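You operate a simulated robot arm through the tools that you are given. There is no shell and no other tool.

You run a simulated two-armed robot. Do the job below in one go: nothing can be reset, and whatever is moved stays where it is left.

JOB
Put the felt pad with the teal block on top of the wipe box in teal. Take the blue large seal ring from the left part of the long steel table top and leave it on the low shelf of the long steel table. Fetch the grey cover cap from the top of the table by the fence and set it on top of the silver valve with the purple lever. Take the bay card that says "next" from the top of the table by the fence and put it in the inside of the leaks tray. Put the small folded teal cloth on the top of the side table. Put the folded blue cloth on the lower shelf of the lid rest. Take the sample card on the top of the steel table with three drawers and put it away on the top of the sampling table. Take the card with the code and leave it on the rear half of the narrow steel table. Stack the small beige tub that says "9.4 %" from the left end of the middle shelf of the lid stand on top of the small beige tub that says "7.9 %". Put the jar on the right end of the air cabinet top away on the top of the sampling table. Put one of the cards from the high board of the open shelves on top of the valve with the orange lever. Do these in any order. Set down upright: felt pad with the teal block, bay card, sample card, card with the code, jar, card.

The check looks at the end state, three seconds after you hand in, the way a careful person would. Anything else that was tipped, shoved, dropped, spilled or broken makes it a failure. A push-on lid holds only when it is set on centred and level and pressed home; a screw cap is set on level and turned clockwise until tight. Flat cloth is picked up by pressing the open fingertips on it (5 to 10 N) and closing them slowly along it; thin cloth reads only 2 to 8 mm in the jaws.

ROBOT AND FRAMES
Two 7-joint arms with two-finger parallel grippers on one trunk, on a base that drives. Base frame: it is fixed to the floor where the robot stands at the start and does not move with it; the origin is under the middle of the robot, x ahead of it, y to its left, z up. Units: mm, rad, N and s.
The left shoulder is at the start at [60, 143, 826], the right one opposite. With the tool pointing down near the work surface each hand reaches from about 320 to 740 mm from the robot's upright axis, wherever it stands, measured 20 degrees to its own side. Places, roughly: bay card [6500, 3250, 1000]; card [3500, 3250, 1250]; card with the code [-3000, 10500, 1000]; cover cap [6500, 3250, 1000]; felt pad with the teal block (7x5x5 cm) [-700, 3600, 600]; folded blue cloth (9x7x3 cm) [-3200, 7600, 500]; inside of the leaks tray (27x17 cm) [5860, 6300, 860]; jar (8x8x8 cm) [2900, 11300, 900]; large seal ring [-3250, 2000, 750]; low shelf of the long steel table [-3500, 2700, 300]; lower shelf of the lid rest [-4000, 8600, 500]; rear half of the narrow steel table (40x20 cm) [-2240, 11400, 880]; sample card [-3000, 10250, 1000]; small beige tub [1250, 11000, 750]; small folded teal cloth (6x6x3 cm) [6100, 3600, 900]; top of the sampling table [2800, 2900, 900]; top of the side table [4500, 1600, 900]; valve with the orange lever (12x10x10 cm) [5900, 6700, 900]; valve with the purple lever (12x10x10 cm) [6100, 3100, 900]; wipe box in teal [-3250, 2750, 1000]. Payload 1.57 kg a hand.
The tool frame of a hand sits at the grasp point between the pads (the TCP): z along the fingers, y along the line on which they close. The tips reach 30 mm beyond it. The gripper opens to 110 mm. The fingers are 24 mm wide and 12 mm thick; the gripper's body (48 by 112 mm) begins 78 mm behind the TCP.
Orientation is that of the tool frame in the base frame, as a unit quaternion [x, y, z, w]. With the fingers straight down and closing along the base's y, the tool's x points along the base's -x, its y along +y and its z along -z.

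CONTROLS
- The arms move only by the tool step_arm. It takes "left_rows", "right_rows" or both (then of equal length, played together; a hand with none holds still); each is a list of rows, each a list of 7 numbers: the shift along the tool's x, y, z in mm, then the turn, a rotation vector about the tool's x, y, z in rad, then the finger opening in mm, from 0 to 110. In form: [[dx, dy, dz, ax, ay, az, grip], ...]. A call has 1 to 20 rows; each row shifts and turns the commanded pose from where the row before left it, along the tool's axes as they then stand. Each row takes 0.2 s and may step no farther than 50 mm and 0.15 rad from the row before; otherwise, or with a gripper value out of range, the whole call is refused. A pose out of reach is approached as far as the arm can. The call stops where the force on the tool passes 40 N (or 10 N more than at its start, if that is more) or the arm is blocked; 0.2 s more then pass. Each finger travels about 45 mm/s and halts on what it meets, pressing with about 23 N; the grip force reading is that of the motor and also rises with nothing between the fingers. The clock runs only during rows and for 0.2 s after the last one: add rows that do not move to give the fingers time. The reply holds the time, the measured pose of the TCP, the force on the tool along the base axes, the opening and the grip force, in the units named above and with some noise, with the torque about the TCP (base axes, N m) and any sound that the robot's microphone picked up.
- Cameras (640 x 400 px; columns grow to the right, rows downward): "scene" is now at [56, -0.2, 1453.9]; the picture's right is [0.00, -1.00, 0.00], its down [-0.60, -0.00, -0.80] and it looks along [0.80, 0.00, -0.60] (base axes); focal length 287 px, centre (320, 200). "left" rides on the left gripper at [70, -16, -141] in its tool frame; the picture's right is [0.23, 0.97, 0.00], its down [-0.86, 0.20, -0.48] and it looks along [-0.47, 0.11, 0.88] (tool axes); focal length 222 px, centre (320, 200). "right" rides on the right gripper at [70, 16, -141] in its tool frame; the picture's right is [-0.23, 0.97, 0.00], its down [-0.86, -0.20, -0.48] and it looks along [-0.47, -0.11, 0.88] (tool axes); focal length 222 px, centre (320, 200). There is no depth. A picture from a camera that has moved, and an enlarged one, comes with that camera's place and axes in the base frame and with its lens.
- camera(camera): a new picture of that camera. It takes no simulated time.
- slide_trunk(by): slides the trunk up (or, below 0, down) by that many mm; the arms and the scene camera ride with it, the base frame stays. It gives what a move gives, with no picture.
- roll_base(legs): drives the robot by 1 to 6 legs, each [ahead, left, turn to the left] in mm, mm and rad, along the robot's own axes; the way and the turn of a leg run together, so that a leg with both is an arc; at most 1500 mm and 3.142 rad a leg. The arms and the cameras ride along, it lands a little off, and it stops where it bumps. It gives what a move gives.
- pan_tilt(pan, tilt): turns the head with the scene camera to pan (to the left, within 1.501 rad either way) and tilt (down, from -0.506 to 1.204), counted from straight ahead of the robot. It gives what a move gives.
- close_up(camera, box): a new picture of the part [left, top, right, bottom] of that camera's present view, enlarged. It takes no simulated time.
- finish_job(): hands the job in; it is judged then, once.

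Nothing tells you exact positions but the pictures and the camera data. Unless the task says otherwise, let go and move clear before handing in.

The tools are called after "Call:" as a command line: name --argument value ..., lists and objects as JSON in quotes. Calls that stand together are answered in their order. step_arm: Moves the arms, as the interface text tells. Its arguments: {"type":"object","properties":{"left_rows":{"type":"array","items":{"type":"array","items":{"type":"number"}}},"right_rows":{"type":"array","items":{"type":"array","items":{"type":"number"}}}},"required":[]} The other tools are called the same way: slide_trunk (by) slides the trunk up or down; roll_base (legs) drives the base; pan_tilt (pan, tilt) turns the head that bears the scene camera; camera (camera) takes a picture; close_up (camera, box) takes an enlarged picture of a part of a camera's view; finish_job () hands the job in.

At the start:

```text
time_s: 0.0
left_position: [514.9, 159.9, 847.1]
left_tcp_rot: [0.001, 1.0, 0.001, 0.0]
left_force: [0.3, -0.3, -0.5]
left_wrist_torque: [0.0, 0.0, 0.01]
left_finger_gap: 110.0
left_grasp_force: 0.2
right_position: [540.6, -282.5, 907.5]
right_tcp_rot: [0.0, 1.0, 0.0, -0.001]
right_force: [0.6, -0.6, -0.7]
right_wrist_torque: [0.01, 0.01, 0.0]
right_finger_gap: 109.7
right_grasp_force: 0.2
trunk travel left (down, up): [-425.0, 165.0]
robot x, y, heading: [-0.7, 0.8, -0.0]
head pan, tilt: [0.003, 0.649]
```

scene: 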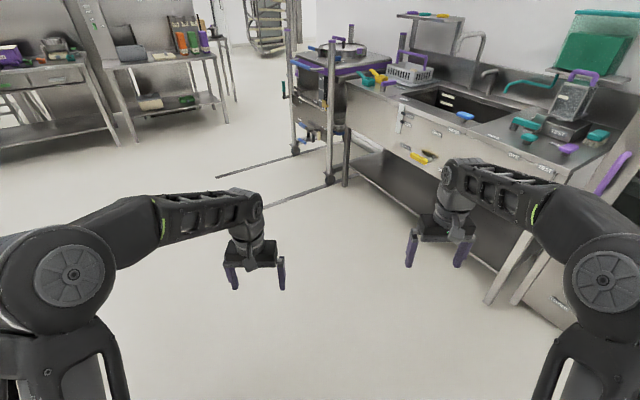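
right: 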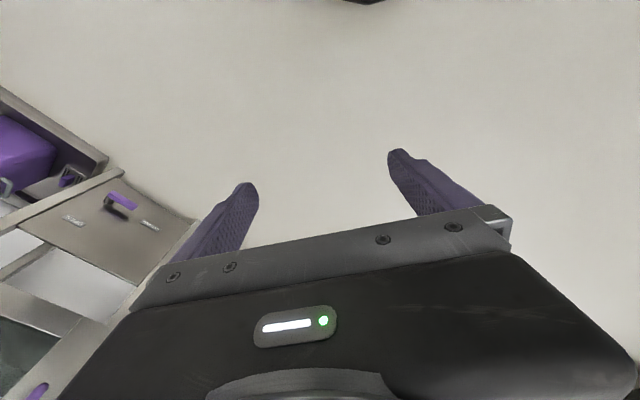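
left: 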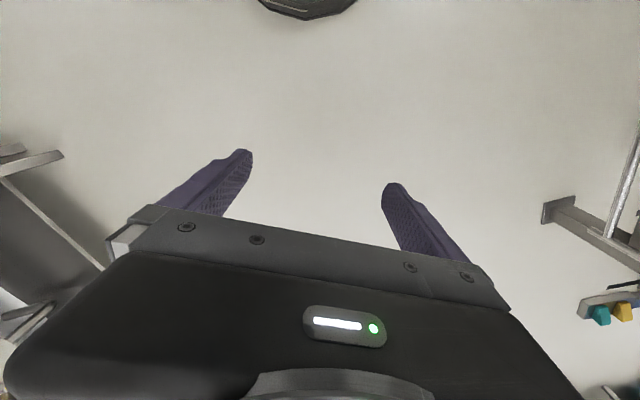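

I see a lab with steel tables ahead-left and a sink bench to the right; none of the job's objects is close. I look around first with the head before driving.

Call:
pan_tilt --pan 1.0 --tilt 0.2

Call:
camera --camera "scene"

Call:
pan_tilt --pan 0.0 --tilt 0.2

Call:
camera --camera "scene"

Call:
pan_tilt --pan 1.5 --tilt 0.2

Call:
camera --camera "scene"

```text
time_s: 1.3
left_position: [514.3, 160.1, 847.1]
left_tcp_rot: [0.0, 1.0, 0.0, 0.0]
left_force: [-0.6, 0.8, -0.4]
left_wrist_torque: [0.02, 0.01, -0.01]
left_finger_gap: 110.2
left_grasp_force: 0.1
right_position: [538.9, -282.2, 906.1]
right_tcp_rot: [0.0, 1.0, 0.001, 0.0]
right_force: [0.6, 0.1, -0.6]
right_wrist_torque: [0.0, 0.01, -0.03]
right_finger_gap: 109.8
right_grasp_force: 0.1
trunk travel left (down, up): [-425.0, 165.0]
robot x, y, heading: [-1.4, 1.1, 0.002]
head pan, tilt: [1.0, 0.201]
```

```text
taken
camera scene: at [19.6, 77.8, 1494.8], right [0.84, -0.54, 0.0], down [-0.11, -0.17, -0.98], along [0.53, 0.82, -0.2], focal length 287 px, centre (320, 200)
```

scene: 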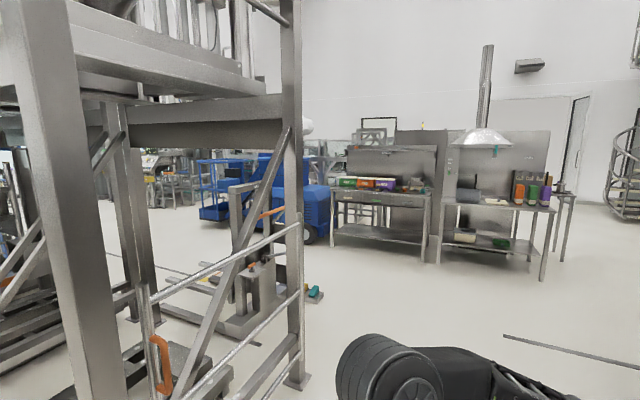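

```text
time_s: 2.5
left_position: [514.1, 160.3, 846.9]
left_tcp_rot: [-0.001, 1.0, 0.0, 0.0]
left_force: [0.4, 1.1, -0.3]
left_wrist_torque: [0.02, 0.0, -0.02]
left_finger_gap: 109.9
left_grasp_force: 0.1
right_position: [541.2, -281.3, 906.8]
right_tcp_rot: [0.0, 1.0, 0.0, 0.0]
right_force: [-0.6, 0.1, -0.3]
right_wrist_torque: [-0.01, 0.02, 0.04]
right_finger_gap: 110.1
right_grasp_force: 0.1
trunk travel left (down, up): [-425.0, 165.0]
robot x, y, heading: [0.9, 1.2, 0.005]
head pan, tilt: [0.0, 0.201]
```

```text
taken
camera scene: at [62.4, -0.4, 1494.9], right [0.0, -1.0, 0.0], down [-0.2, 0.0, -0.98], along [0.98, 0.0, -0.2], focal length 287 px, centre (320, 200)
```

scene: 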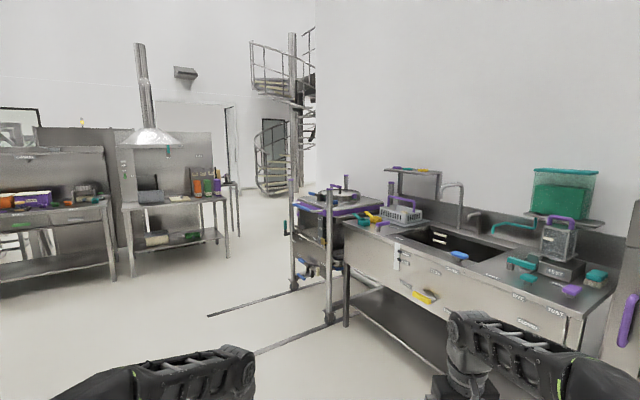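

```text
time_s: 4.1
left_position: [514.6, 159.6, 847.7]
left_tcp_rot: [0.0, 1.0, -0.001, 0.0]
left_force: [-0.2, 0.5, -0.7]
left_wrist_torque: [0.05, -0.01, 0.02]
left_finger_gap: 109.9
left_grasp_force: 0.0
right_position: [539.9, -281.9, 906.4]
right_tcp_rot: [0.0, 1.0, 0.0, 0.0]
right_force: [0.7, -0.2, -0.3]
right_wrist_torque: [-0.02, -0.01, 0.02]
right_finger_gap: 110.0
right_grasp_force: 0.1
trunk travel left (down, up): [-425.0, 165.0]
robot x, y, heading: [0.7, -2.6, 0.002]
head pan, tilt: [1.499, 0.201]
```

```text
taken
camera scene: at [-24.1, 92.4, 1494.9], right [1.0, -0.07, 0.0], down [-0.01, -0.2, -0.98], along [0.07, 0.98, -0.2], focal length 287 px, centre (320, 200)
```

scene: 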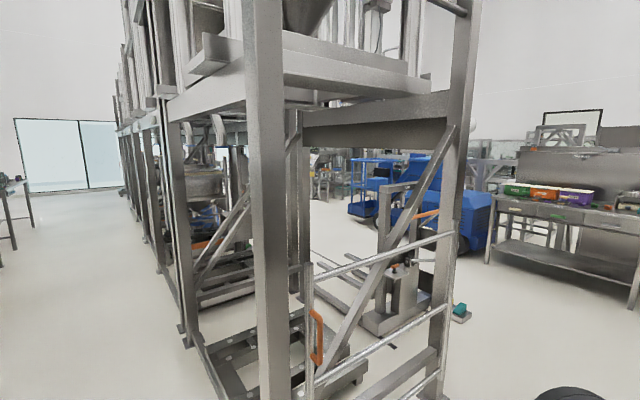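

I see a big steel frame to my left, two work benches ahead-left and a sink bench ahead-right. I turn around to view the rest of the room.

Call:
roll_base --legs '[[0, 0, 3.0]]'

Call:
pan_tilt --pan 0.0 --tilt 0.2

Call:
camera --camera "scene"

Call:
pan_tilt --pan -0.9 --tilt 0.2

Call:
camera --camera "scene"

Call:
pan_tilt --pan 0.9 --tilt 0.2

Call:
camera --camera "scene"

```text
time_s: 11.6
left_position: [-531.3, -88.4, 847.1]
left_tcp_rot: [0.998, -0.067, 0.0, 0.0]
left_force: [0.0, 0.1, 1.1]
left_wrist_torque: [0.03, -0.02, 0.0]
left_finger_gap: 110.1
left_grasp_force: 0.2
right_position: [-497.1, 353.1, 906.2]
right_tcp_rot: [0.998, -0.067, 0.001, 0.0]
right_force: [-0.5, 0.5, -0.5]
right_wrist_torque: [0.02, -0.01, 0.01]
right_finger_gap: 110.0
right_grasp_force: 0.1
trunk travel left (down, up): [-425.0, 165.0]
robot x, y, heading: [-0.1, 2.4, 3.005]
head pan, tilt: [1.499, 0.201]
```

```text
time_s: 13.2
left_position: [-532.3, -90.4, 848.8]
left_tcp_rot: [0.998, -0.067, 0.0, 0.0]
left_force: [-0.5, 0.1, 0.7]
left_wrist_torque: [0.0, -0.01, -0.01]
left_finger_gap: 109.8
left_grasp_force: 0.0
right_position: [-496.0, 351.2, 905.6]
right_tcp_rot: [0.998, -0.066, -0.001, 0.0]
right_force: [-0.2, 0.2, -0.6]
right_wrist_torque: [-0.03, 0.0, -0.02]
right_finger_gap: 110.2
right_grasp_force: 0.1
trunk travel left (down, up): [-425.0, 165.0]
robot x, y, heading: [3.3, 0.4, 3.01]
head pan, tilt: [0.0, 0.201]
```

```text
taken
camera scene: at [-63.8, 8.0, 1494.9], right [0.13, 0.99, 0.0], down [0.2, -0.03, -0.98], along [-0.97, 0.13, -0.2], focal length 287 px, centre (320, 200)
```

scene: 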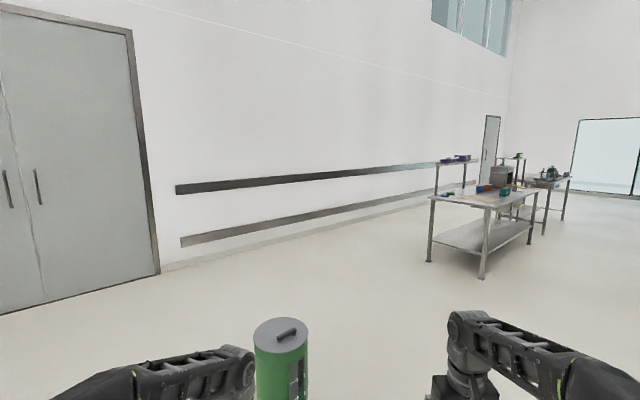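

```text
time_s: 14.4
left_position: [-531.3, -89.7, 847.9]
left_tcp_rot: [0.998, -0.067, 0.0, 0.0]
left_force: [-0.1, 0.1, 0.2]
left_wrist_torque: [-0.02, 0.0, -0.04]
left_finger_gap: 109.9
left_grasp_force: 0.0
right_position: [-498.3, 351.9, 907.1]
right_tcp_rot: [0.998, -0.068, 0.0, 0.0]
right_force: [0.4, 0.4, -0.7]
right_wrist_torque: [-0.01, 0.03, -0.01]
right_finger_gap: 109.9
right_grasp_force: 0.1
trunk travel left (down, up): [-425.0, 165.0]
robot x, y, heading: [0.5, 2.9, 3.005]
head pan, tilt: [-0.901, 0.201]
```

```text
taken
camera scene: at [-19.0, 75.6, 1494.9], right [0.86, 0.51, 0.0], down [0.1, -0.17, -0.98], along [-0.5, 0.84, -0.2], focal length 287 px, centre (320, 200)
```

scene: 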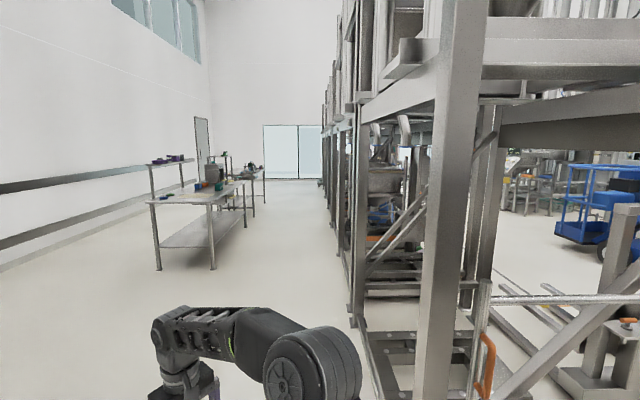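

```text
time_s: 16.2
left_position: [-532.1, -89.3, 847.6]
left_tcp_rot: [0.998, -0.067, 0.0, 0.0]
left_force: [-0.6, -0.8, -0.5]
left_wrist_torque: [0.02, -0.02, 0.01]
left_finger_gap: 110.3
left_grasp_force: 0.1
right_position: [-497.5, 353.4, 906.6]
right_tcp_rot: [0.998, -0.067, 0.0, 0.0]
right_force: [-0.2, 0.3, -0.2]
right_wrist_torque: [0.0, -0.01, -0.01]
right_finger_gap: 109.9
right_grasp_force: 0.0
trunk travel left (down, up): [-425.0, 165.0]
robot x, y, heading: [-0.6, 0.2, 3.011]
head pan, tilt: [0.901, 0.201]
```

```text
taken
camera scene: at [-38.7, -69.0, 1494.9], right [-0.69, 0.72, 0.0], down [0.14, 0.14, -0.98], along [-0.71, -0.68, -0.2], focal length 287 px, centre (320, 200)
```

scene: 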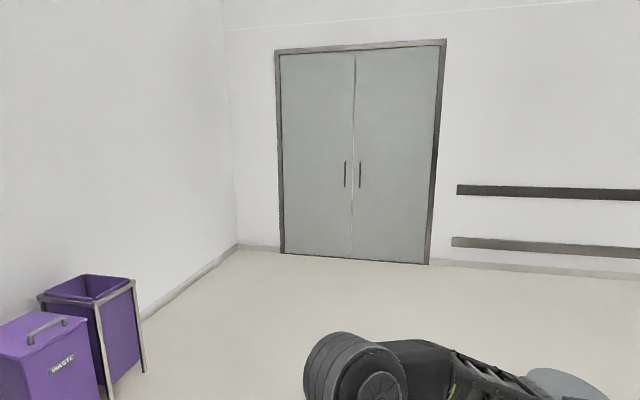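

I see the long steel table far along the left wall (around x -3300, y 2500), the frame on the right and a green bin close ahead. I turn towards the aisle and look again.

Call:
roll_base --legs '[[0, 0, -0.52]]'

Call:
pan_tilt --pan 0.0 --tilt 0.45

Call:
camera --camera "scene"

```text
time_s: 18.0
left_position: [-506.3, 185.7, 847.8]
left_tcp_rot: [0.947, -0.321, 0.0, 0.0]
left_force: [0.0, -0.3, -0.3]
left_wrist_torque: [0.03, 0.01, -0.02]
left_finger_gap: 109.9
left_grasp_force: 0.2
right_position: [-258.5, 551.8, 906.6]
right_tcp_rot: [0.947, -0.321, 0.0, 0.0]
right_force: [1.0, 0.2, -0.1]
right_wrist_torque: [0.0, 0.03, 0.0]
right_finger_gap: 109.7
right_grasp_force: 0.1
trunk travel left (down, up): [-425.0, 165.0]
robot x, y, heading: [-3.3, -1.8, 2.488]
head pan, tilt: [0.901, 0.201]
```

```text
time_s: 19.2
left_position: [-506.3, 185.1, 847.4]
left_tcp_rot: [0.947, -0.32, -0.001, 0.0]
left_force: [1.0, -0.2, 0.6]
left_wrist_torque: [0.02, 0.0, -0.01]
left_finger_gap: 110.0
left_grasp_force: 0.0
right_position: [-259.0, 551.8, 906.3]
right_tcp_rot: [0.947, -0.321, 0.0, 0.0]
right_force: [0.1, -0.1, -0.1]
right_wrist_torque: [0.01, 0.01, -0.03]
right_finger_gap: 110.0
right_grasp_force: 0.2
trunk travel left (down, up): [-425.0, 165.0]
robot x, y, heading: [0.2, 3.0, 2.49]
head pan, tilt: [0.0, 0.45]
```

```text
taken
camera scene: at [-50.4, 37.2, 1471.7], right [0.61, 0.8, 0.0], down [0.35, -0.26, -0.9], along [-0.72, 0.55, -0.44], focal length 287 px, centre (320, 200)
```

scene: 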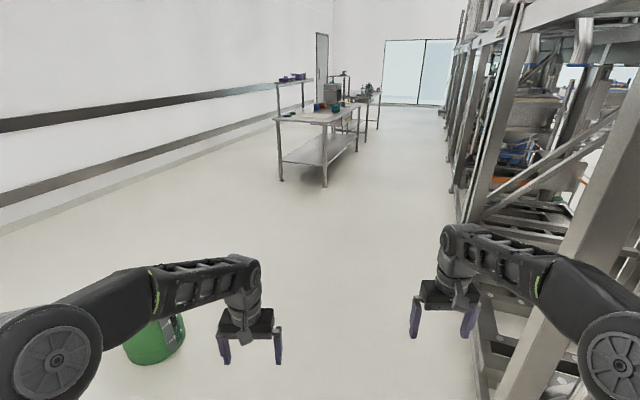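

The path along my heading passes between the green bin (-1450, -40) and the frame corner (about -320, 1290). I drive 1500 mm ahead and turn to look along the aisle.

Call:
roll_base --legs '[[1500, 100, 0], [700, 0, 0], [0, 0, -0.92]]'

Call:
pan_tilt --pan -0.6 --tilt 0.3

Call:
camera --camera "scene"

Call:
pan_tilt --pan 0.6 --tilt 0.3

Call:
camera --camera "scene"

```text
refused: leg 1 is longer than a leg can be; nothing moved
```

```text
time_s: 20.2
left_position: [-505.6, 184.3, 847.4]
left_tcp_rot: [0.947, -0.32, 0.0, 0.0]
left_force: [-0.3, 0.4, 0.1]
left_wrist_torque: [-0.02, 0.02, -0.01]
left_finger_gap: 109.9
left_grasp_force: 0.1
right_position: [-258.3, 552.3, 906.7]
right_tcp_rot: [0.947, -0.32, 0.0, 0.0]
right_force: [0.1, -0.6, -0.3]
right_wrist_torque: [0.02, -0.05, 0.0]
right_finger_gap: 110.3
right_grasp_force: 0.1
trunk travel left (down, up): [-425.0, 165.0]
robot x, y, heading: [-1.0, 0.2, 2.494]
head pan, tilt: [-0.6, 0.3]
```

```text
taken
camera scene: at [-6.5, 70.1, 1485.6], right [0.95, 0.31, 0.0], down [0.09, -0.28, -0.96], along [-0.3, 0.91, -0.3], focal length 287 px, centre (320, 200)
```

scene: 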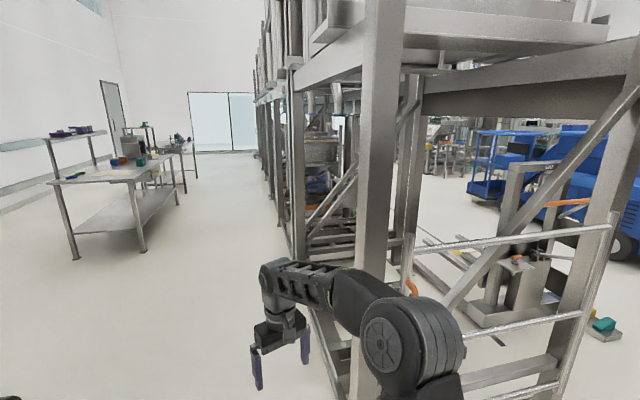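

```text
time_s: 21.6
left_position: [-506.2, 183.6, 847.9]
left_tcp_rot: [0.947, -0.321, 0.0, 0.0]
left_force: [-0.5, 0.5, 0.2]
left_wrist_torque: [0.01, 0.01, 0.02]
left_finger_gap: 110.0
left_grasp_force: 0.0
right_position: [-258.9, 552.4, 906.3]
right_tcp_rot: [0.947, -0.321, 0.0, 0.001]
right_force: [0.2, 0.8, 0.1]
right_wrist_torque: [0.05, 0.0, -0.02]
right_finger_gap: 109.8
right_grasp_force: 0.1
trunk travel left (down, up): [-425.0, 165.0]
robot x, y, heading: [0.7, -0.8, 2.489]
head pan, tilt: [0.6, 0.3]
```

```text
taken
camera scene: at [-70.5, -13.7, 1485.6], right [0.05, 1.0, 0.0], down [0.3, -0.02, -0.96], along [-0.95, 0.05, -0.3], focal length 287 px, centre (320, 200)
```

scene: 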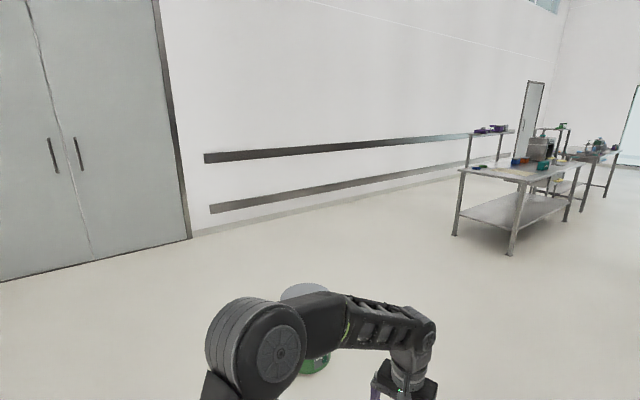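

The leg was too long; I split it. The way ahead is clear between bin and frame.

Call:
roll_base --legs '[[1400, 50, 0], [850, 50, 0], [0, 0, -0.92]]'

Call:
pan_tilt --pan -0.6 --tilt 0.3

Call:
camera --camera "scene"

Call:
pan_tilt --pan 0.6 --tilt 0.3

Call:
camera --camera "scene"

```text
time_s: 35.1
left_position: [-2003.9, 1823.2, 847.3]
left_tcp_rot: [-0.7, 0.714, 0.001, 0.0]
left_force: [-0.3, 0.0, 0.4]
left_wrist_torque: [0.01, -0.01, 0.01]
left_finger_gap: 109.8
left_grasp_force: 0.1
right_position: [-1560.7, 1839.8, 906.3]
right_tcp_rot: [-0.7, 0.714, 0.0, -0.001]
right_force: [-0.1, 0.5, 0.6]
right_wrist_torque: [-0.01, 0.0, 0.0]
right_finger_gap: 110.2
right_grasp_force: 0.2
trunk travel left (down, up): [-425.0, 165.0]
robot x, y, heading: [-1854.9, 1305.5, 1.554]
head pan, tilt: [0.6, 0.3]
```

```text
time_s: 36.5
left_position: [-2003.2, 1824.7, 847.7]
left_tcp_rot: [-0.701, 0.713, 0.0, 0.0]
left_force: [0.5, 0.2, -0.3]
left_wrist_torque: [0.0, -0.02, 0.01]
left_finger_gap: 109.9
left_grasp_force: 0.0
right_position: [-1561.2, 1841.5, 905.5]
right_tcp_rot: [-0.7, 0.714, 0.0, 0.0]
right_force: [0.8, 0.5, 0.9]
right_wrist_torque: [0.01, 0.02, -0.01]
right_finger_gap: 110.2
right_grasp_force: 0.1
trunk travel left (down, up): [-425.0, 165.0]
robot x, y, heading: [-1851.0, 1304.0, 1.551]
head pan, tilt: [-0.6, 0.3]
```

```text
taken
camera scene: at [-1800.4, 1351.4, 1485.6], right [0.81, -0.58, 0.0], down [-0.17, -0.24, -0.96], along [0.55, 0.78, -0.3], focal length 287 px, centre (320, 200)
```

scene: 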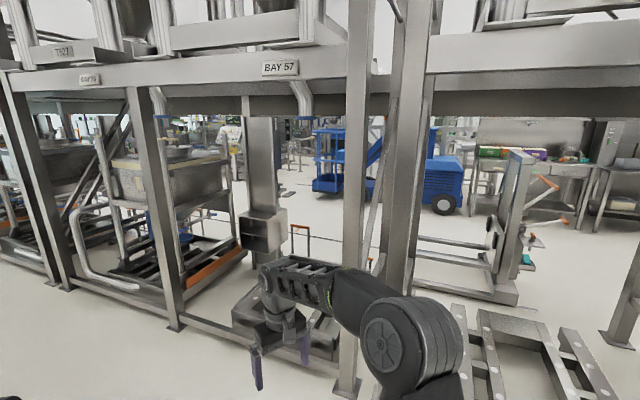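

```text
time_s: 38.0
left_position: [-2004.2, 1824.0, 846.4]
left_tcp_rot: [-0.701, 0.713, 0.0, -0.001]
left_force: [0.2, -0.9, 0.2]
left_wrist_torque: [-0.02, 0.04, -0.01]
left_finger_gap: 110.0
left_grasp_force: 0.0
right_position: [-1561.1, 1840.8, 905.5]
right_tcp_rot: [-0.7, 0.714, -0.001, 0.0]
right_force: [-0.4, 0.2, 0.1]
right_wrist_torque: [0.02, 0.02, 0.05]
right_finger_gap: 110.2
right_grasp_force: 0.2
trunk travel left (down, up): [-425.0, 165.0]
robot x, y, heading: [-1852.6, 1305.0, 1.552]
head pan, tilt: [0.6, 0.3]
```

```text
taken
camera scene: at [-1905.7, 1353.3, 1485.6], right [0.84, 0.55, 0.0], down [0.16, -0.25, -0.96], along [-0.52, 0.8, -0.3], focal length 287 px, centre (320, 200)
```

scene: 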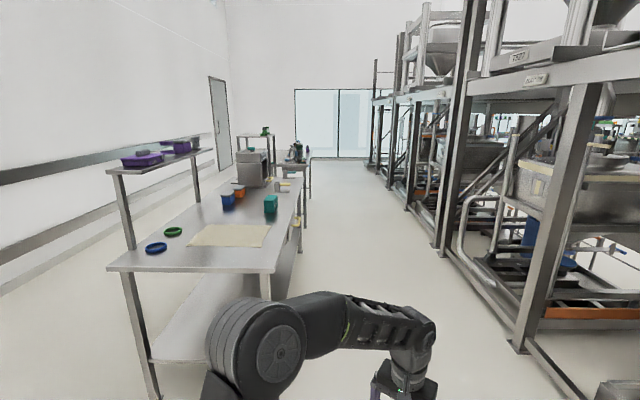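

The room is turned about 0.56 rad against my base frame; the long steel table stands ahead-left with rings and boxes on it. I zoom on the frame spot where the felt pad should be and on the table.

Call:
close_up --camera "scene" --box '[100, 120, 320, 300]'

Call:
pan_tilt --pan -0.6 --tilt 0.3

Call:
close_up --camera "scene" --box '[200, 150, 360, 250]'

```text
2.22 times, centred on (210, 210) of scene
camera zoom: at [-1905.7, 1353.3, 1485.6], right [0.84, 0.55, 0.0], down [0.16, -0.25, -0.96], along [-0.52, 0.8, -0.3], focal length 638 px, centre (564, 178)
```

zoom: 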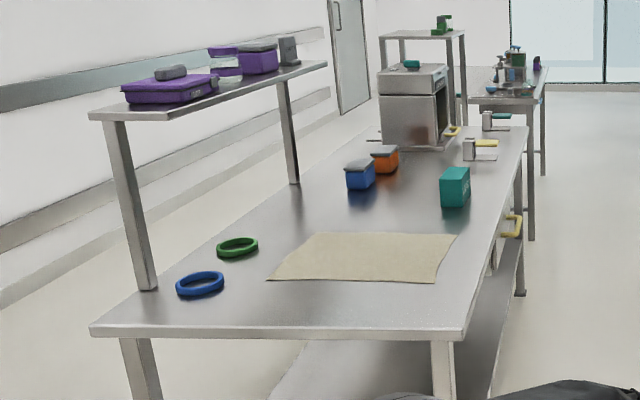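

```text
time_s: 39.4
left_position: [-2004.6, 1824.6, 847.5]
left_tcp_rot: [-0.701, 0.713, 0.001, 0.0]
left_force: [-0.5, -0.7, -0.5]
left_wrist_torque: [-0.02, 0.02, 0.0]
left_finger_gap: 110.1
left_grasp_force: 0.1
right_position: [-1561.1, 1839.9, 906.4]
right_tcp_rot: [-0.701, 0.714, 0.0, 0.0]
right_force: [-0.4, 0.2, 0.2]
right_wrist_torque: [0.0, 0.03, -0.02]
right_finger_gap: 110.0
right_grasp_force: 0.1
trunk travel left (down, up): [-425.0, 165.0]
robot x, y, heading: [-1852.0, 1306.7, 1.554]
head pan, tilt: [-0.6, 0.3]
```

```text
4.00 times, centred on (280, 200) of scene
camera zoom: at [-1800.4, 1351.4, 1485.6], right [0.81, -0.58, 0.0], down [-0.17, -0.24, -0.96], along [0.55, 0.78, -0.3], focal length 1149 px, centre (480, 200)
```

zoom: 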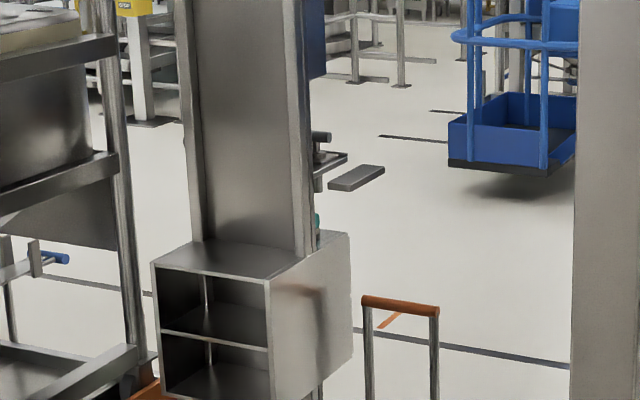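

The blue ring lies near the left-near corner of the long table under its raised shelf, and the teal block of the felt pad peeks out behind the column in bay 57 (reachable from the other side). I'll do the ring first: raise the trunk, turn square to the table's near end and drive closer.

Call:
slide_trunk --by 160

Call:
roll_base --legs '[[0, 0, 0.572], [0, 640, 0], [500, 0, 0]]'

Call:
pan_tilt --pan 0.1 --tilt 0.6

Call:
camera --camera "scene"

Call:
camera --camera "left"

```text
time_s: 41.2
left_position: [-2003.8, 1822.9, 1006.5]
left_tcp_rot: [-0.701, 0.714, 0.0, 0.0]
left_force: [-0.6, -1.4, -0.1]
left_wrist_torque: [0.02, -0.02, 0.0]
left_finger_gap: 109.9
left_grasp_force: 0.1
right_position: [-1560.8, 1840.6, 1065.3]
right_tcp_rot: [-0.7, 0.714, 0.0, 0.0]
right_force: [-1.0, 0.2, -0.1]
right_wrist_torque: [0.0, 0.04, 0.0]
right_finger_gap: 110.2
right_grasp_force: 0.1
trunk travel left (down, up): [-585.0, 5.0]
robot x, y, heading: [-1852.4, 1302.0, 1.554]
head pan, tilt: [-0.6, 0.3]
```

```text
time_s: 48.9
left_position: [-3076.4, 1736.8, 1007.6]
left_tcp_rot: [0.877, -0.481, -0.001, 0.0]
left_force: [0.3, 0.5, 0.1]
left_wrist_torque: [-0.02, 0.02, 0.0]
left_finger_gap: 109.8
left_grasp_force: 0.1
right_position: [-2715.6, 1996.8, 1065.6]
right_tcp_rot: [0.876, -0.482, 0.0, 0.0]
right_force: [0.1, -0.1, -0.3]
right_wrist_torque: [-0.01, -0.02, 0.05]
right_finger_gap: 110.1
right_grasp_force: 0.1
trunk travel left (down, up): [-585.0, 5.0]
robot x, y, heading: [-2665.8, 1386.9, 2.14]
head pan, tilt: [-0.6, 0.3]
```

```text
time_s: 49.9
left_position: [-3074.8, 1736.5, 1007.9]
left_tcp_rot: [0.877, -0.481, 0.0, 0.001]
left_force: [0.1, 0.4, 0.4]
left_wrist_torque: [0.0, -0.02, 0.0]
left_finger_gap: 110.2
left_grasp_force: 0.0
right_position: [-2716.4, 1995.8, 1066.4]
right_tcp_rot: [0.876, -0.482, 0.001, 0.0]
right_force: [-0.4, 0.2, -0.5]
right_wrist_torque: [0.01, 0.01, -0.01]
right_finger_gap: 110.1
right_grasp_force: 0.0
trunk travel left (down, up): [-585.0, 5.0]
robot x, y, heading: [-2658.1, 1390.7, 2.138]
head pan, tilt: [0.099, 0.6]
```

```text
taken
camera scene: at [-2703.1, 1432.4, 1618.1], right [0.79, 0.62, 0.0], down [0.35, -0.44, -0.83], along [-0.51, 0.65, -0.56], focal length 287 px, centre (320, 200)
```

scene: 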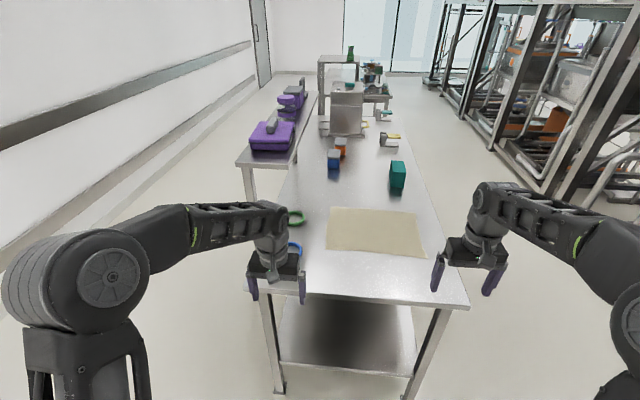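

```text
taken
camera left: at [-3023.1, 1687.2, 1150.4], right [-0.7, -0.71, 0.0], down [-0.63, 0.61, 0.48], along [-0.34, 0.33, -0.88], focal length 222 px, centre (320, 200)
```

left: 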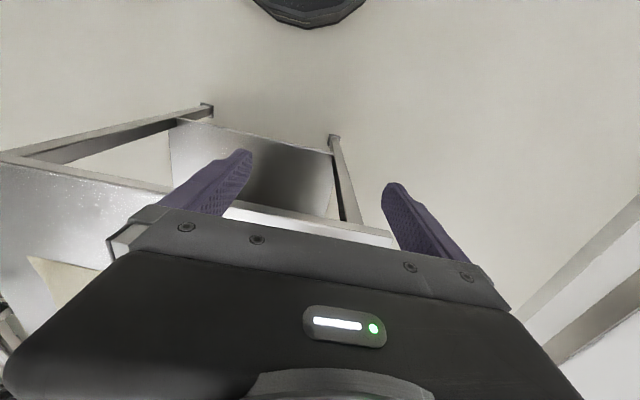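

The table's near edge is about 380 mm ahead at v≈3190 (room axes), the ring is hidden behind my left gripper. I shift the left hand right and drive 180 mm closer for a look with the wrist camera.

Call:
step_arm --left_rows '[[0, -40, 0, 0, 0, 0, 80], [0, -40, 0, 0, 0, 0, 60]]'

Call:
roll_base --legs '[[180, 0, -0.01]]'

Call:
camera --camera "left"

Call:
camera --camera "scene"

```text
time_s: 50.5
left_position: [-3007.7, 1781.3, 1008.8]
left_tcp_rot: [0.877, -0.481, 0.0, -0.001]
left_force: [-0.1, 0.1, -0.7]
left_wrist_torque: [0.0, -0.02, 0.02]
left_finger_gap: 60.1
left_grasp_force: 0.1
right_position: [-2715.0, 1995.8, 1065.0]
right_tcp_rot: [0.877, -0.481, 0.0, -0.001]
right_force: [0.1, -0.8, -0.3]
right_wrist_torque: [-0.01, 0.01, -0.01]
right_finger_gap: 110.2
right_grasp_force: 0.1
trunk travel left (down, up): [-585.0, 5.0]
robot x, y, heading: [-2666.3, 1388.3, 2.136]
head pan, tilt: [0.099, 0.6]
```

```text
time_s: 52.1
left_position: [-3102.7, 1947.5, 1008.8]
left_tcp_rot: [0.872, -0.489, 0.0, 0.001]
left_force: [-0.1, 1.0, 0.9]
left_wrist_torque: [-0.03, 0.01, -0.01]
left_finger_gap: 59.7
left_grasp_force: 0.0
right_position: [-2806.6, 2157.8, 1066.1]
right_tcp_rot: [0.872, -0.489, 0.001, 0.0]
right_force: [0.2, -0.5, -0.6]
right_wrist_torque: [0.0, -0.03, 0.02]
right_finger_gap: 110.0
right_grasp_force: 0.1
trunk travel left (down, up): [-585.0, 5.0]
robot x, y, heading: [-2764.2, 1546.9, 2.118]
head pan, tilt: [0.099, 0.6]
```

```text
taken
camera left: at [-3051.9, 1896.5, 1151.4], right [-0.71, -0.7, 0.0], down [-0.62, 0.63, 0.48], along [-0.34, 0.34, -0.88], focal length 222 px, centre (320, 200)
```

left: 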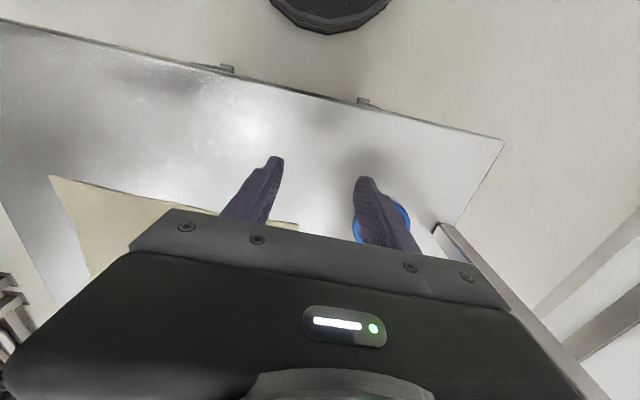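

```text
taken
camera scene: at [-2803.4, 1595.0, 1618.0], right [0.8, 0.6, 0.0], down [0.34, -0.45, -0.82], along [-0.5, 0.66, -0.57], focal length 287 px, centre (320, 200)
```

scene: 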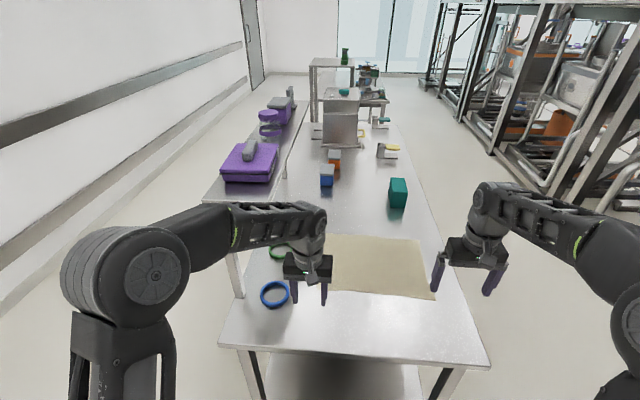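

The ring (about 95 mm across) is 115 mm forward and 133 mm left of the left TCP at table height ≈ 850. I tilt the left tool forward 0.6 rad and move above its right rim.

Call:
step_arm --left_rows '[[0, 0, 0, 0, -0.15, 0, 44], [0, 0, 0, 0, -0.15, 0, 44], [0, 0, 0, 0, -0.15, 0, 44], [0, 0, 0, 0, -0.15, 0, 44], [-16.7, 22.75, 26.6, 0, 0, 0, 44], [-16.7, 22.75, 26.6, 0, 0, 0, 44], [-16.7, 22.75, 26.6, 0, 0, 0, 44], [-16.7, 22.75, 26.6, 0, 0, 0, 44]]'

Call:
camera --camera "left"

Call:
camera --camera "scene"

```text
time_s: 53.9
left_position: [-3241.5, 1995.3, 957.4]
left_tcp_rot: [0.833, -0.469, -0.256, -0.145]
left_force: [0.3, 0.2, 0.0]
left_wrist_torque: [0.01, 0.04, -0.04]
left_finger_gap: 44.0
left_grasp_force: 0.0
right_position: [-2805.2, 2157.9, 1065.9]
right_tcp_rot: [0.873, -0.488, 0.0, 0.0]
right_force: [-0.6, 0.3, 0.1]
right_wrist_torque: [-0.03, 0.0, -0.01]
right_finger_gap: 110.1
right_grasp_force: 0.2
trunk travel left (down, up): [-585.0, 5.0]
robot x, y, heading: [-2767.6, 1550.9, 2.117]
head pan, tilt: [0.099, 0.6]
```

```text
taken
camera left: at [-3155.9, 1887.1, 1036.4], right [-0.73, -0.67, -0.13], down [-0.4, 0.27, 0.88], along [-0.55, 0.69, -0.46], focal length 222 px, centre (320, 200)
```

left: 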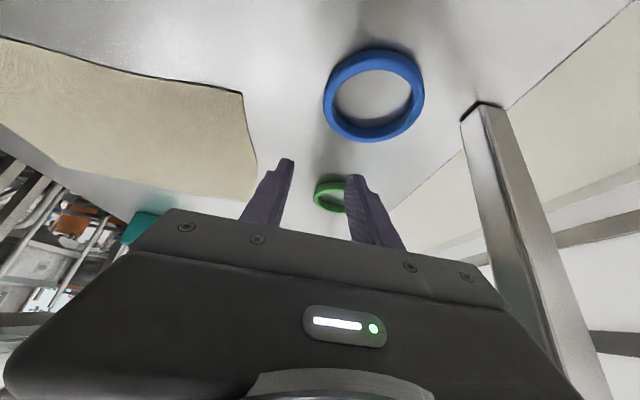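

```text
taken
camera scene: at [-2803.7, 1594.1, 1618.0], right [0.8, 0.6, 0.0], down [0.34, -0.45, -0.82], along [-0.5, 0.66, -0.57], focal length 287 px, centre (320, 200)
```

scene: 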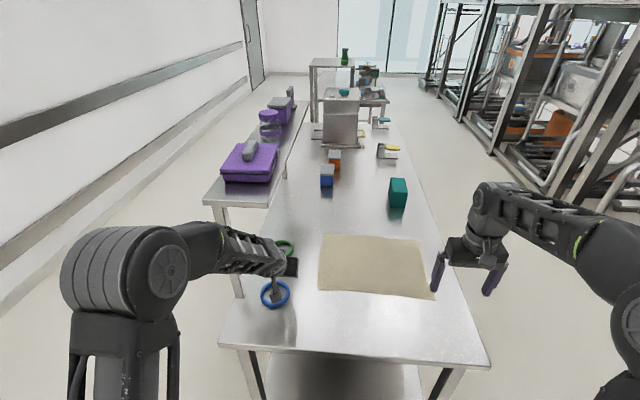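

From the wrist view the ring is 94 mm across and its right rim is nearly under the TCP. I go down towards it with the fingers astride the rim.

Call:
step_arm --left_rows '[[18.35, -3, 26.8, 0, 0, 0, 44], [18.35, -2, 26.8, 0, 0, 0, 44]]'

Call:
camera --camera "left"

```text
time_s: 54.5
left_position: [-3235.7, 1999.6, 893.5]
left_tcp_rot: [0.833, -0.467, -0.258, -0.145]
left_force: [-0.3, -0.4, 1.1]
left_wrist_torque: [0.0, -0.01, 0.01]
left_finger_gap: 44.3
left_grasp_force: 0.1
right_position: [-2805.4, 2157.8, 1066.0]
right_tcp_rot: [0.873, -0.489, 0.0, 0.001]
right_force: [0.6, 0.0, 1.0]
right_wrist_torque: [-0.01, -0.02, -0.01]
right_finger_gap: 110.1
right_grasp_force: 0.2
trunk travel left (down, up): [-585.0, 5.0]
robot x, y, heading: [-2761.3, 1547.5, 2.121]
head pan, tilt: [0.099, 0.6]
```

```text
taken
camera left: at [-3149.5, 1891.6, 971.7], right [-0.73, -0.67, -0.13], down [-0.4, 0.27, 0.88], along [-0.55, 0.69, -0.46], focal length 222 px, centre (320, 200)
```

left: 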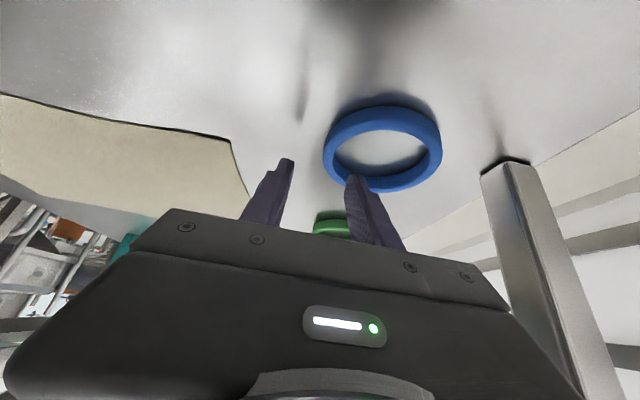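

The ring centre sits about 17 mm behind the TCP, so I pull back 25 mm while lowering a little, and look again.

Call:
step_arm --left_rows '[[27.4, -2, -4.2, 0, 0, 0, 44]]'

Call:
camera --camera "left"

Call:
close_up --camera "scene" --box '[200, 220, 360, 340]'

```text
time_s: 54.9
left_position: [-3220.3, 1980.0, 882.6]
left_tcp_rot: [0.832, -0.468, -0.259, -0.145]
left_force: [-0.2, -1.1, 0.2]
left_wrist_torque: [0.03, 0.01, 0.0]
left_finger_gap: 43.9
left_grasp_force: 0.1
right_position: [-2806.3, 2157.2, 1066.1]
right_tcp_rot: [0.872, -0.489, 0.0, 0.0]
right_force: [0.7, -0.3, 0.3]
right_wrist_torque: [0.01, 0.05, 0.0]
right_finger_gap: 110.1
right_grasp_force: 0.1
trunk travel left (down, up): [-585.0, 5.0]
robot x, y, heading: [-2764.1, 1546.4, 2.117]
head pan, tilt: [0.099, 0.6]
```

```text
taken
camera left: at [-3134.0, 1871.2, 961.0], right [-0.73, -0.67, -0.13], down [-0.4, 0.27, 0.88], along [-0.55, 0.69, -0.46], focal length 222 px, centre (320, 200)
```

left: 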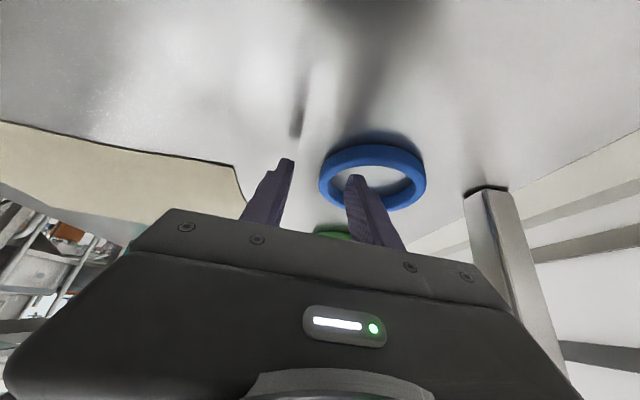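

```text
3.33 times, centred on (280, 280) of scene
camera zoom: at [-2801.6, 1593.6, 1618.1], right [0.8, 0.6, 0.0], down [0.34, -0.45, -0.83], along [-0.5, 0.66, -0.56], focal length 958 px, centre (453, -67)
```

zoom: 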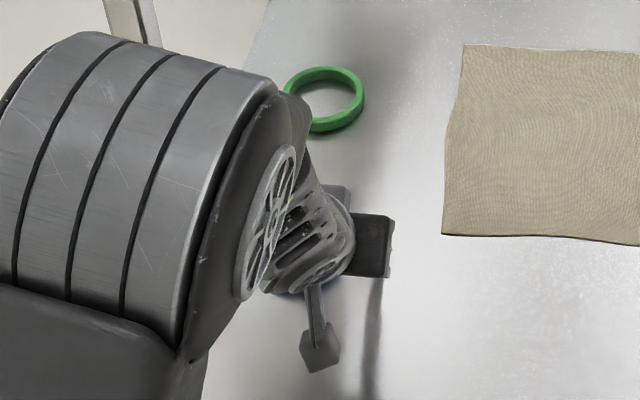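

Ring rim now lies between the fingers. I lower in small steps until the tips touch the table.

Call:
step_arm --left_rows '[[1.7, 0, 2.5, 0, 0, 0, 44], [1.7, 0, 2.5, 0, 0, 0, 44]]'

Call:
step_arm --left_rows '[[1.7, 0, 2.5, 0, 0, 0, 44]]'

Call:
step_arm --left_rows '[[1.7, 0, 2.5, 0, 0, 0, 44]]'

```text
time_s: 55.5
left_position: [-3221.2, 1979.5, 875.4]
left_tcp_rot: [0.833, -0.467, -0.258, -0.144]
left_force: [0.4, 0.3, 0.3]
left_wrist_torque: [0.03, -0.04, 0.01]
left_finger_gap: 44.1
left_grasp_force: 0.0
right_position: [-2804.9, 2156.3, 1065.2]
right_tcp_rot: [0.872, -0.489, 0.0, 0.0]
right_force: [0.0, -0.6, 0.0]
right_wrist_torque: [0.0, -0.01, 0.0]
right_finger_gap: 109.8
right_grasp_force: 0.0
trunk travel left (down, up): [-585.0, 5.0]
robot x, y, heading: [-2764.6, 1551.5, 2.124]
head pan, tilt: [0.099, 0.6]
```

```text
time_s: 55.9
left_position: [-3220.9, 1979.2, 872.5]
left_tcp_rot: [0.834, -0.467, -0.257, -0.144]
left_force: [-0.3, -0.1, -0.2]
left_wrist_torque: [0.02, 0.01, -0.04]
left_finger_gap: 43.9
left_grasp_force: 0.0
right_position: [-2805.3, 2157.0, 1066.3]
right_tcp_rot: [0.873, -0.488, 0.0, 0.0]
right_force: [0.1, 0.3, 0.3]
right_wrist_torque: [0.01, 0.05, 0.01]
right_finger_gap: 110.0
right_grasp_force: 0.1
trunk travel left (down, up): [-585.0, 5.0]
robot x, y, heading: [-2763.2, 1548.1, 2.118]
head pan, tilt: [0.099, 0.6]
```

```text
time_s: 56.3
left_position: [-3221.4, 1979.9, 871.4]
left_tcp_rot: [0.833, -0.467, -0.259, -0.145]
left_force: [-1.4, 2.4, 6.2]
left_wrist_torque: [-0.01, 0.19, -0.07]
left_finger_gap: 44.8
left_grasp_force: 0.8
right_position: [-2804.8, 2156.2, 1067.3]
right_tcp_rot: [0.872, -0.489, -0.001, 0.0]
right_force: [0.2, 0.3, -0.8]
right_wrist_torque: [0.0, -0.01, 0.02]
right_finger_gap: 109.9
right_grasp_force: 0.1
trunk travel left (down, up): [-585.0, 5.0]
robot x, y, heading: [-2765.5, 1551.7, 2.124]
head pan, tilt: [0.099, 0.6]
```

Contact with the table at TCP 871 (table top ≈ 840). I close the fingers on the rim.

Call:
step_arm --left_rows '[[-1.1, 0, -1.6, 0, 0, 0, 36], [0, 0, 0, 0, 0, 0, 26], [0, 0, 0, 0, 0, 0, 16], [0, 0, 0, 0, 0, 0, 8], [0, 0, 0, 0, 0, 0, 2], [0, 0, 0, 0, 0, 0, 0], [0, 0, 0, 0, 0, 0, 0]]'

Call:
camera --camera "left"

```text
time_s: 57.9
left_position: [-3220.4, 1979.6, 873.2]
left_tcp_rot: [0.833, -0.468, -0.257, -0.145]
left_force: [1.5, 0.6, 1.1]
left_wrist_torque: [0.03, -0.05, -0.02]
left_finger_gap: 2.4
left_grasp_force: 23.2
right_position: [-2805.0, 2157.7, 1066.2]
right_tcp_rot: [0.872, -0.49, 0.0, 0.0]
right_force: [0.6, 0.7, 0.2]
right_wrist_torque: [0.0, 0.03, 0.0]
right_finger_gap: 109.8
right_grasp_force: 0.1
trunk travel left (down, up): [-585.0, 5.0]
robot x, y, heading: [-2766.3, 1549.6, 2.123]
head pan, tilt: [0.099, 0.6]
```

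```text
taken
camera left: at [-3134.3, 1871.8, 951.5], right [-0.73, -0.67, -0.13], down [-0.4, 0.27, 0.88], along [-0.55, 0.69, -0.46], focal length 222 px, centre (320, 200)
```

left: 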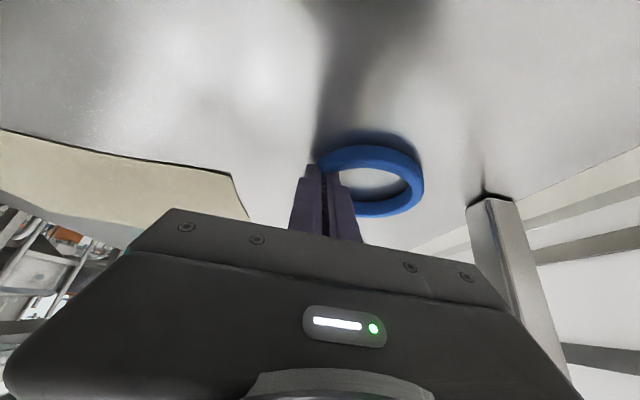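

The gap reads only 2.4 mm, so I lift slightly and look whether the ring comes along.

Call:
step_arm --left_rows '[[-11.3, 0, -16.5, 0, 0, 0, 0], [-11.3, 0, -16.5, 0, 0, 0, 0]]'

Call:
camera --camera "left"

```text
time_s: 58.5
left_position: [-3221.3, 1977.3, 912.6]
left_tcp_rot: [0.833, -0.468, -0.257, -0.145]
left_force: [0.6, -0.2, -1.3]
left_wrist_torque: [0.02, -0.02, -0.01]
left_finger_gap: 2.3
left_grasp_force: 23.1
right_position: [-2804.6, 2158.4, 1067.8]
right_tcp_rot: [0.873, -0.488, 0.001, 0.0]
right_force: [0.2, -0.5, -0.1]
right_wrist_torque: [-0.01, 0.02, 0.0]
right_finger_gap: 110.0
right_grasp_force: 0.0
trunk travel left (down, up): [-585.0, 5.0]
robot x, y, heading: [-2763.2, 1551.5, 2.114]
head pan, tilt: [0.099, 0.6]
```

```text
taken
camera left: at [-3135.6, 1869.5, 990.4], right [-0.73, -0.67, -0.13], down [-0.4, 0.27, 0.88], along [-0.55, 0.69, -0.46], focal length 222 px, centre (320, 200)
```

left: 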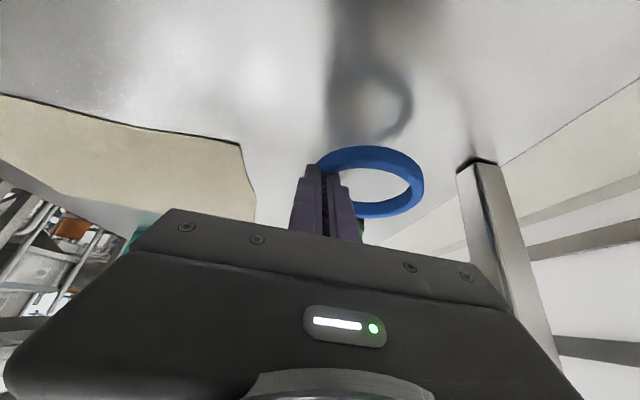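

The ring is lifted (its shadow shows on the table). I pull the right hand back, back the base out from the table, and lower the trunk to look at the low shelf.

Call:
step_arm --right_rows '[[40, 0, 0, 0, 0, 0, 60], [40, 0, 0, 0, 0, 0, 30], [40, 0, 0, 0, 0, 0, 30], [40, 0, 0, 0, 0, 0, 30]]'

Call:
roll_base --legs '[[-450, 0, 0]]'

Call:
slide_trunk --by -480

Call:
camera --camera "scene"

Call:
camera --camera "left"

```text
time_s: 59.5
left_position: [-3220.9, 1977.0, 913.4]
left_tcp_rot: [0.833, -0.467, -0.258, -0.144]
left_force: [0.2, 0.0, -0.1]
left_wrist_torque: [0.02, 0.01, 0.05]
left_finger_gap: 1.7
left_grasp_force: 22.7
right_position: [-2719.3, 2018.9, 1066.6]
right_tcp_rot: [0.873, -0.489, -0.001, -0.001]
right_force: [0.5, -0.5, 0.0]
right_wrist_torque: [-0.01, 0.01, 0.03]
right_finger_gap: 30.2
right_grasp_force: 0.1
trunk travel left (down, up): [-585.0, 5.0]
robot x, y, heading: [-2762.8, 1549.8, 2.121]
head pan, tilt: [0.099, 0.6]
```

```text
time_s: 62.2
left_position: [-2982.6, 1585.2, 911.0]
left_tcp_rot: [0.835, -0.465, -0.259, -0.144]
left_force: [-0.3, -0.1, 0.8]
left_wrist_torque: [-0.01, 0.0, -0.01]
left_finger_gap: 1.7
left_grasp_force: 22.9
right_position: [-2481.4, 1628.1, 1067.0]
right_tcp_rot: [0.873, -0.487, -0.001, 0.001]
right_force: [0.6, 0.2, -0.5]
right_wrist_torque: [0.03, 0.0, 0.0]
right_finger_gap: 30.2
right_grasp_force: 0.0
trunk travel left (down, up): [-585.0, 5.0]
robot x, y, heading: [-2519.1, 1160.2, 2.125]
head pan, tilt: [0.099, 0.6]
```

```text
refused: -480 is not a number from -400 to 400
```

```text
taken
camera scene: at [-2562.1, 1202.0, 1618.1], right [0.79, 0.61, 0.0], down [0.34, -0.45, -0.83], along [-0.5, 0.66, -0.56], focal length 287 px, centre (320, 200)
```

scene: 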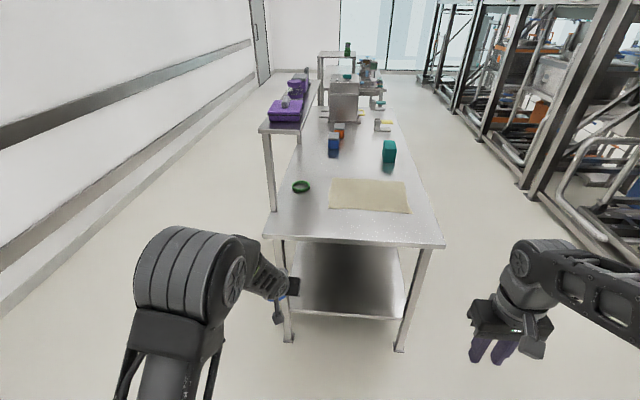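

```text
taken
camera left: at [-2896.6, 1477.2, 990.8], right [-0.73, -0.67, -0.13], down [-0.4, 0.27, 0.88], along [-0.56, 0.69, -0.46], focal length 222 px, centre (320, 200)
```

left: 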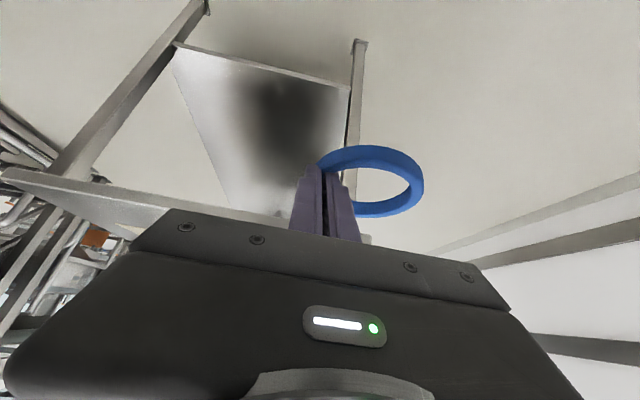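

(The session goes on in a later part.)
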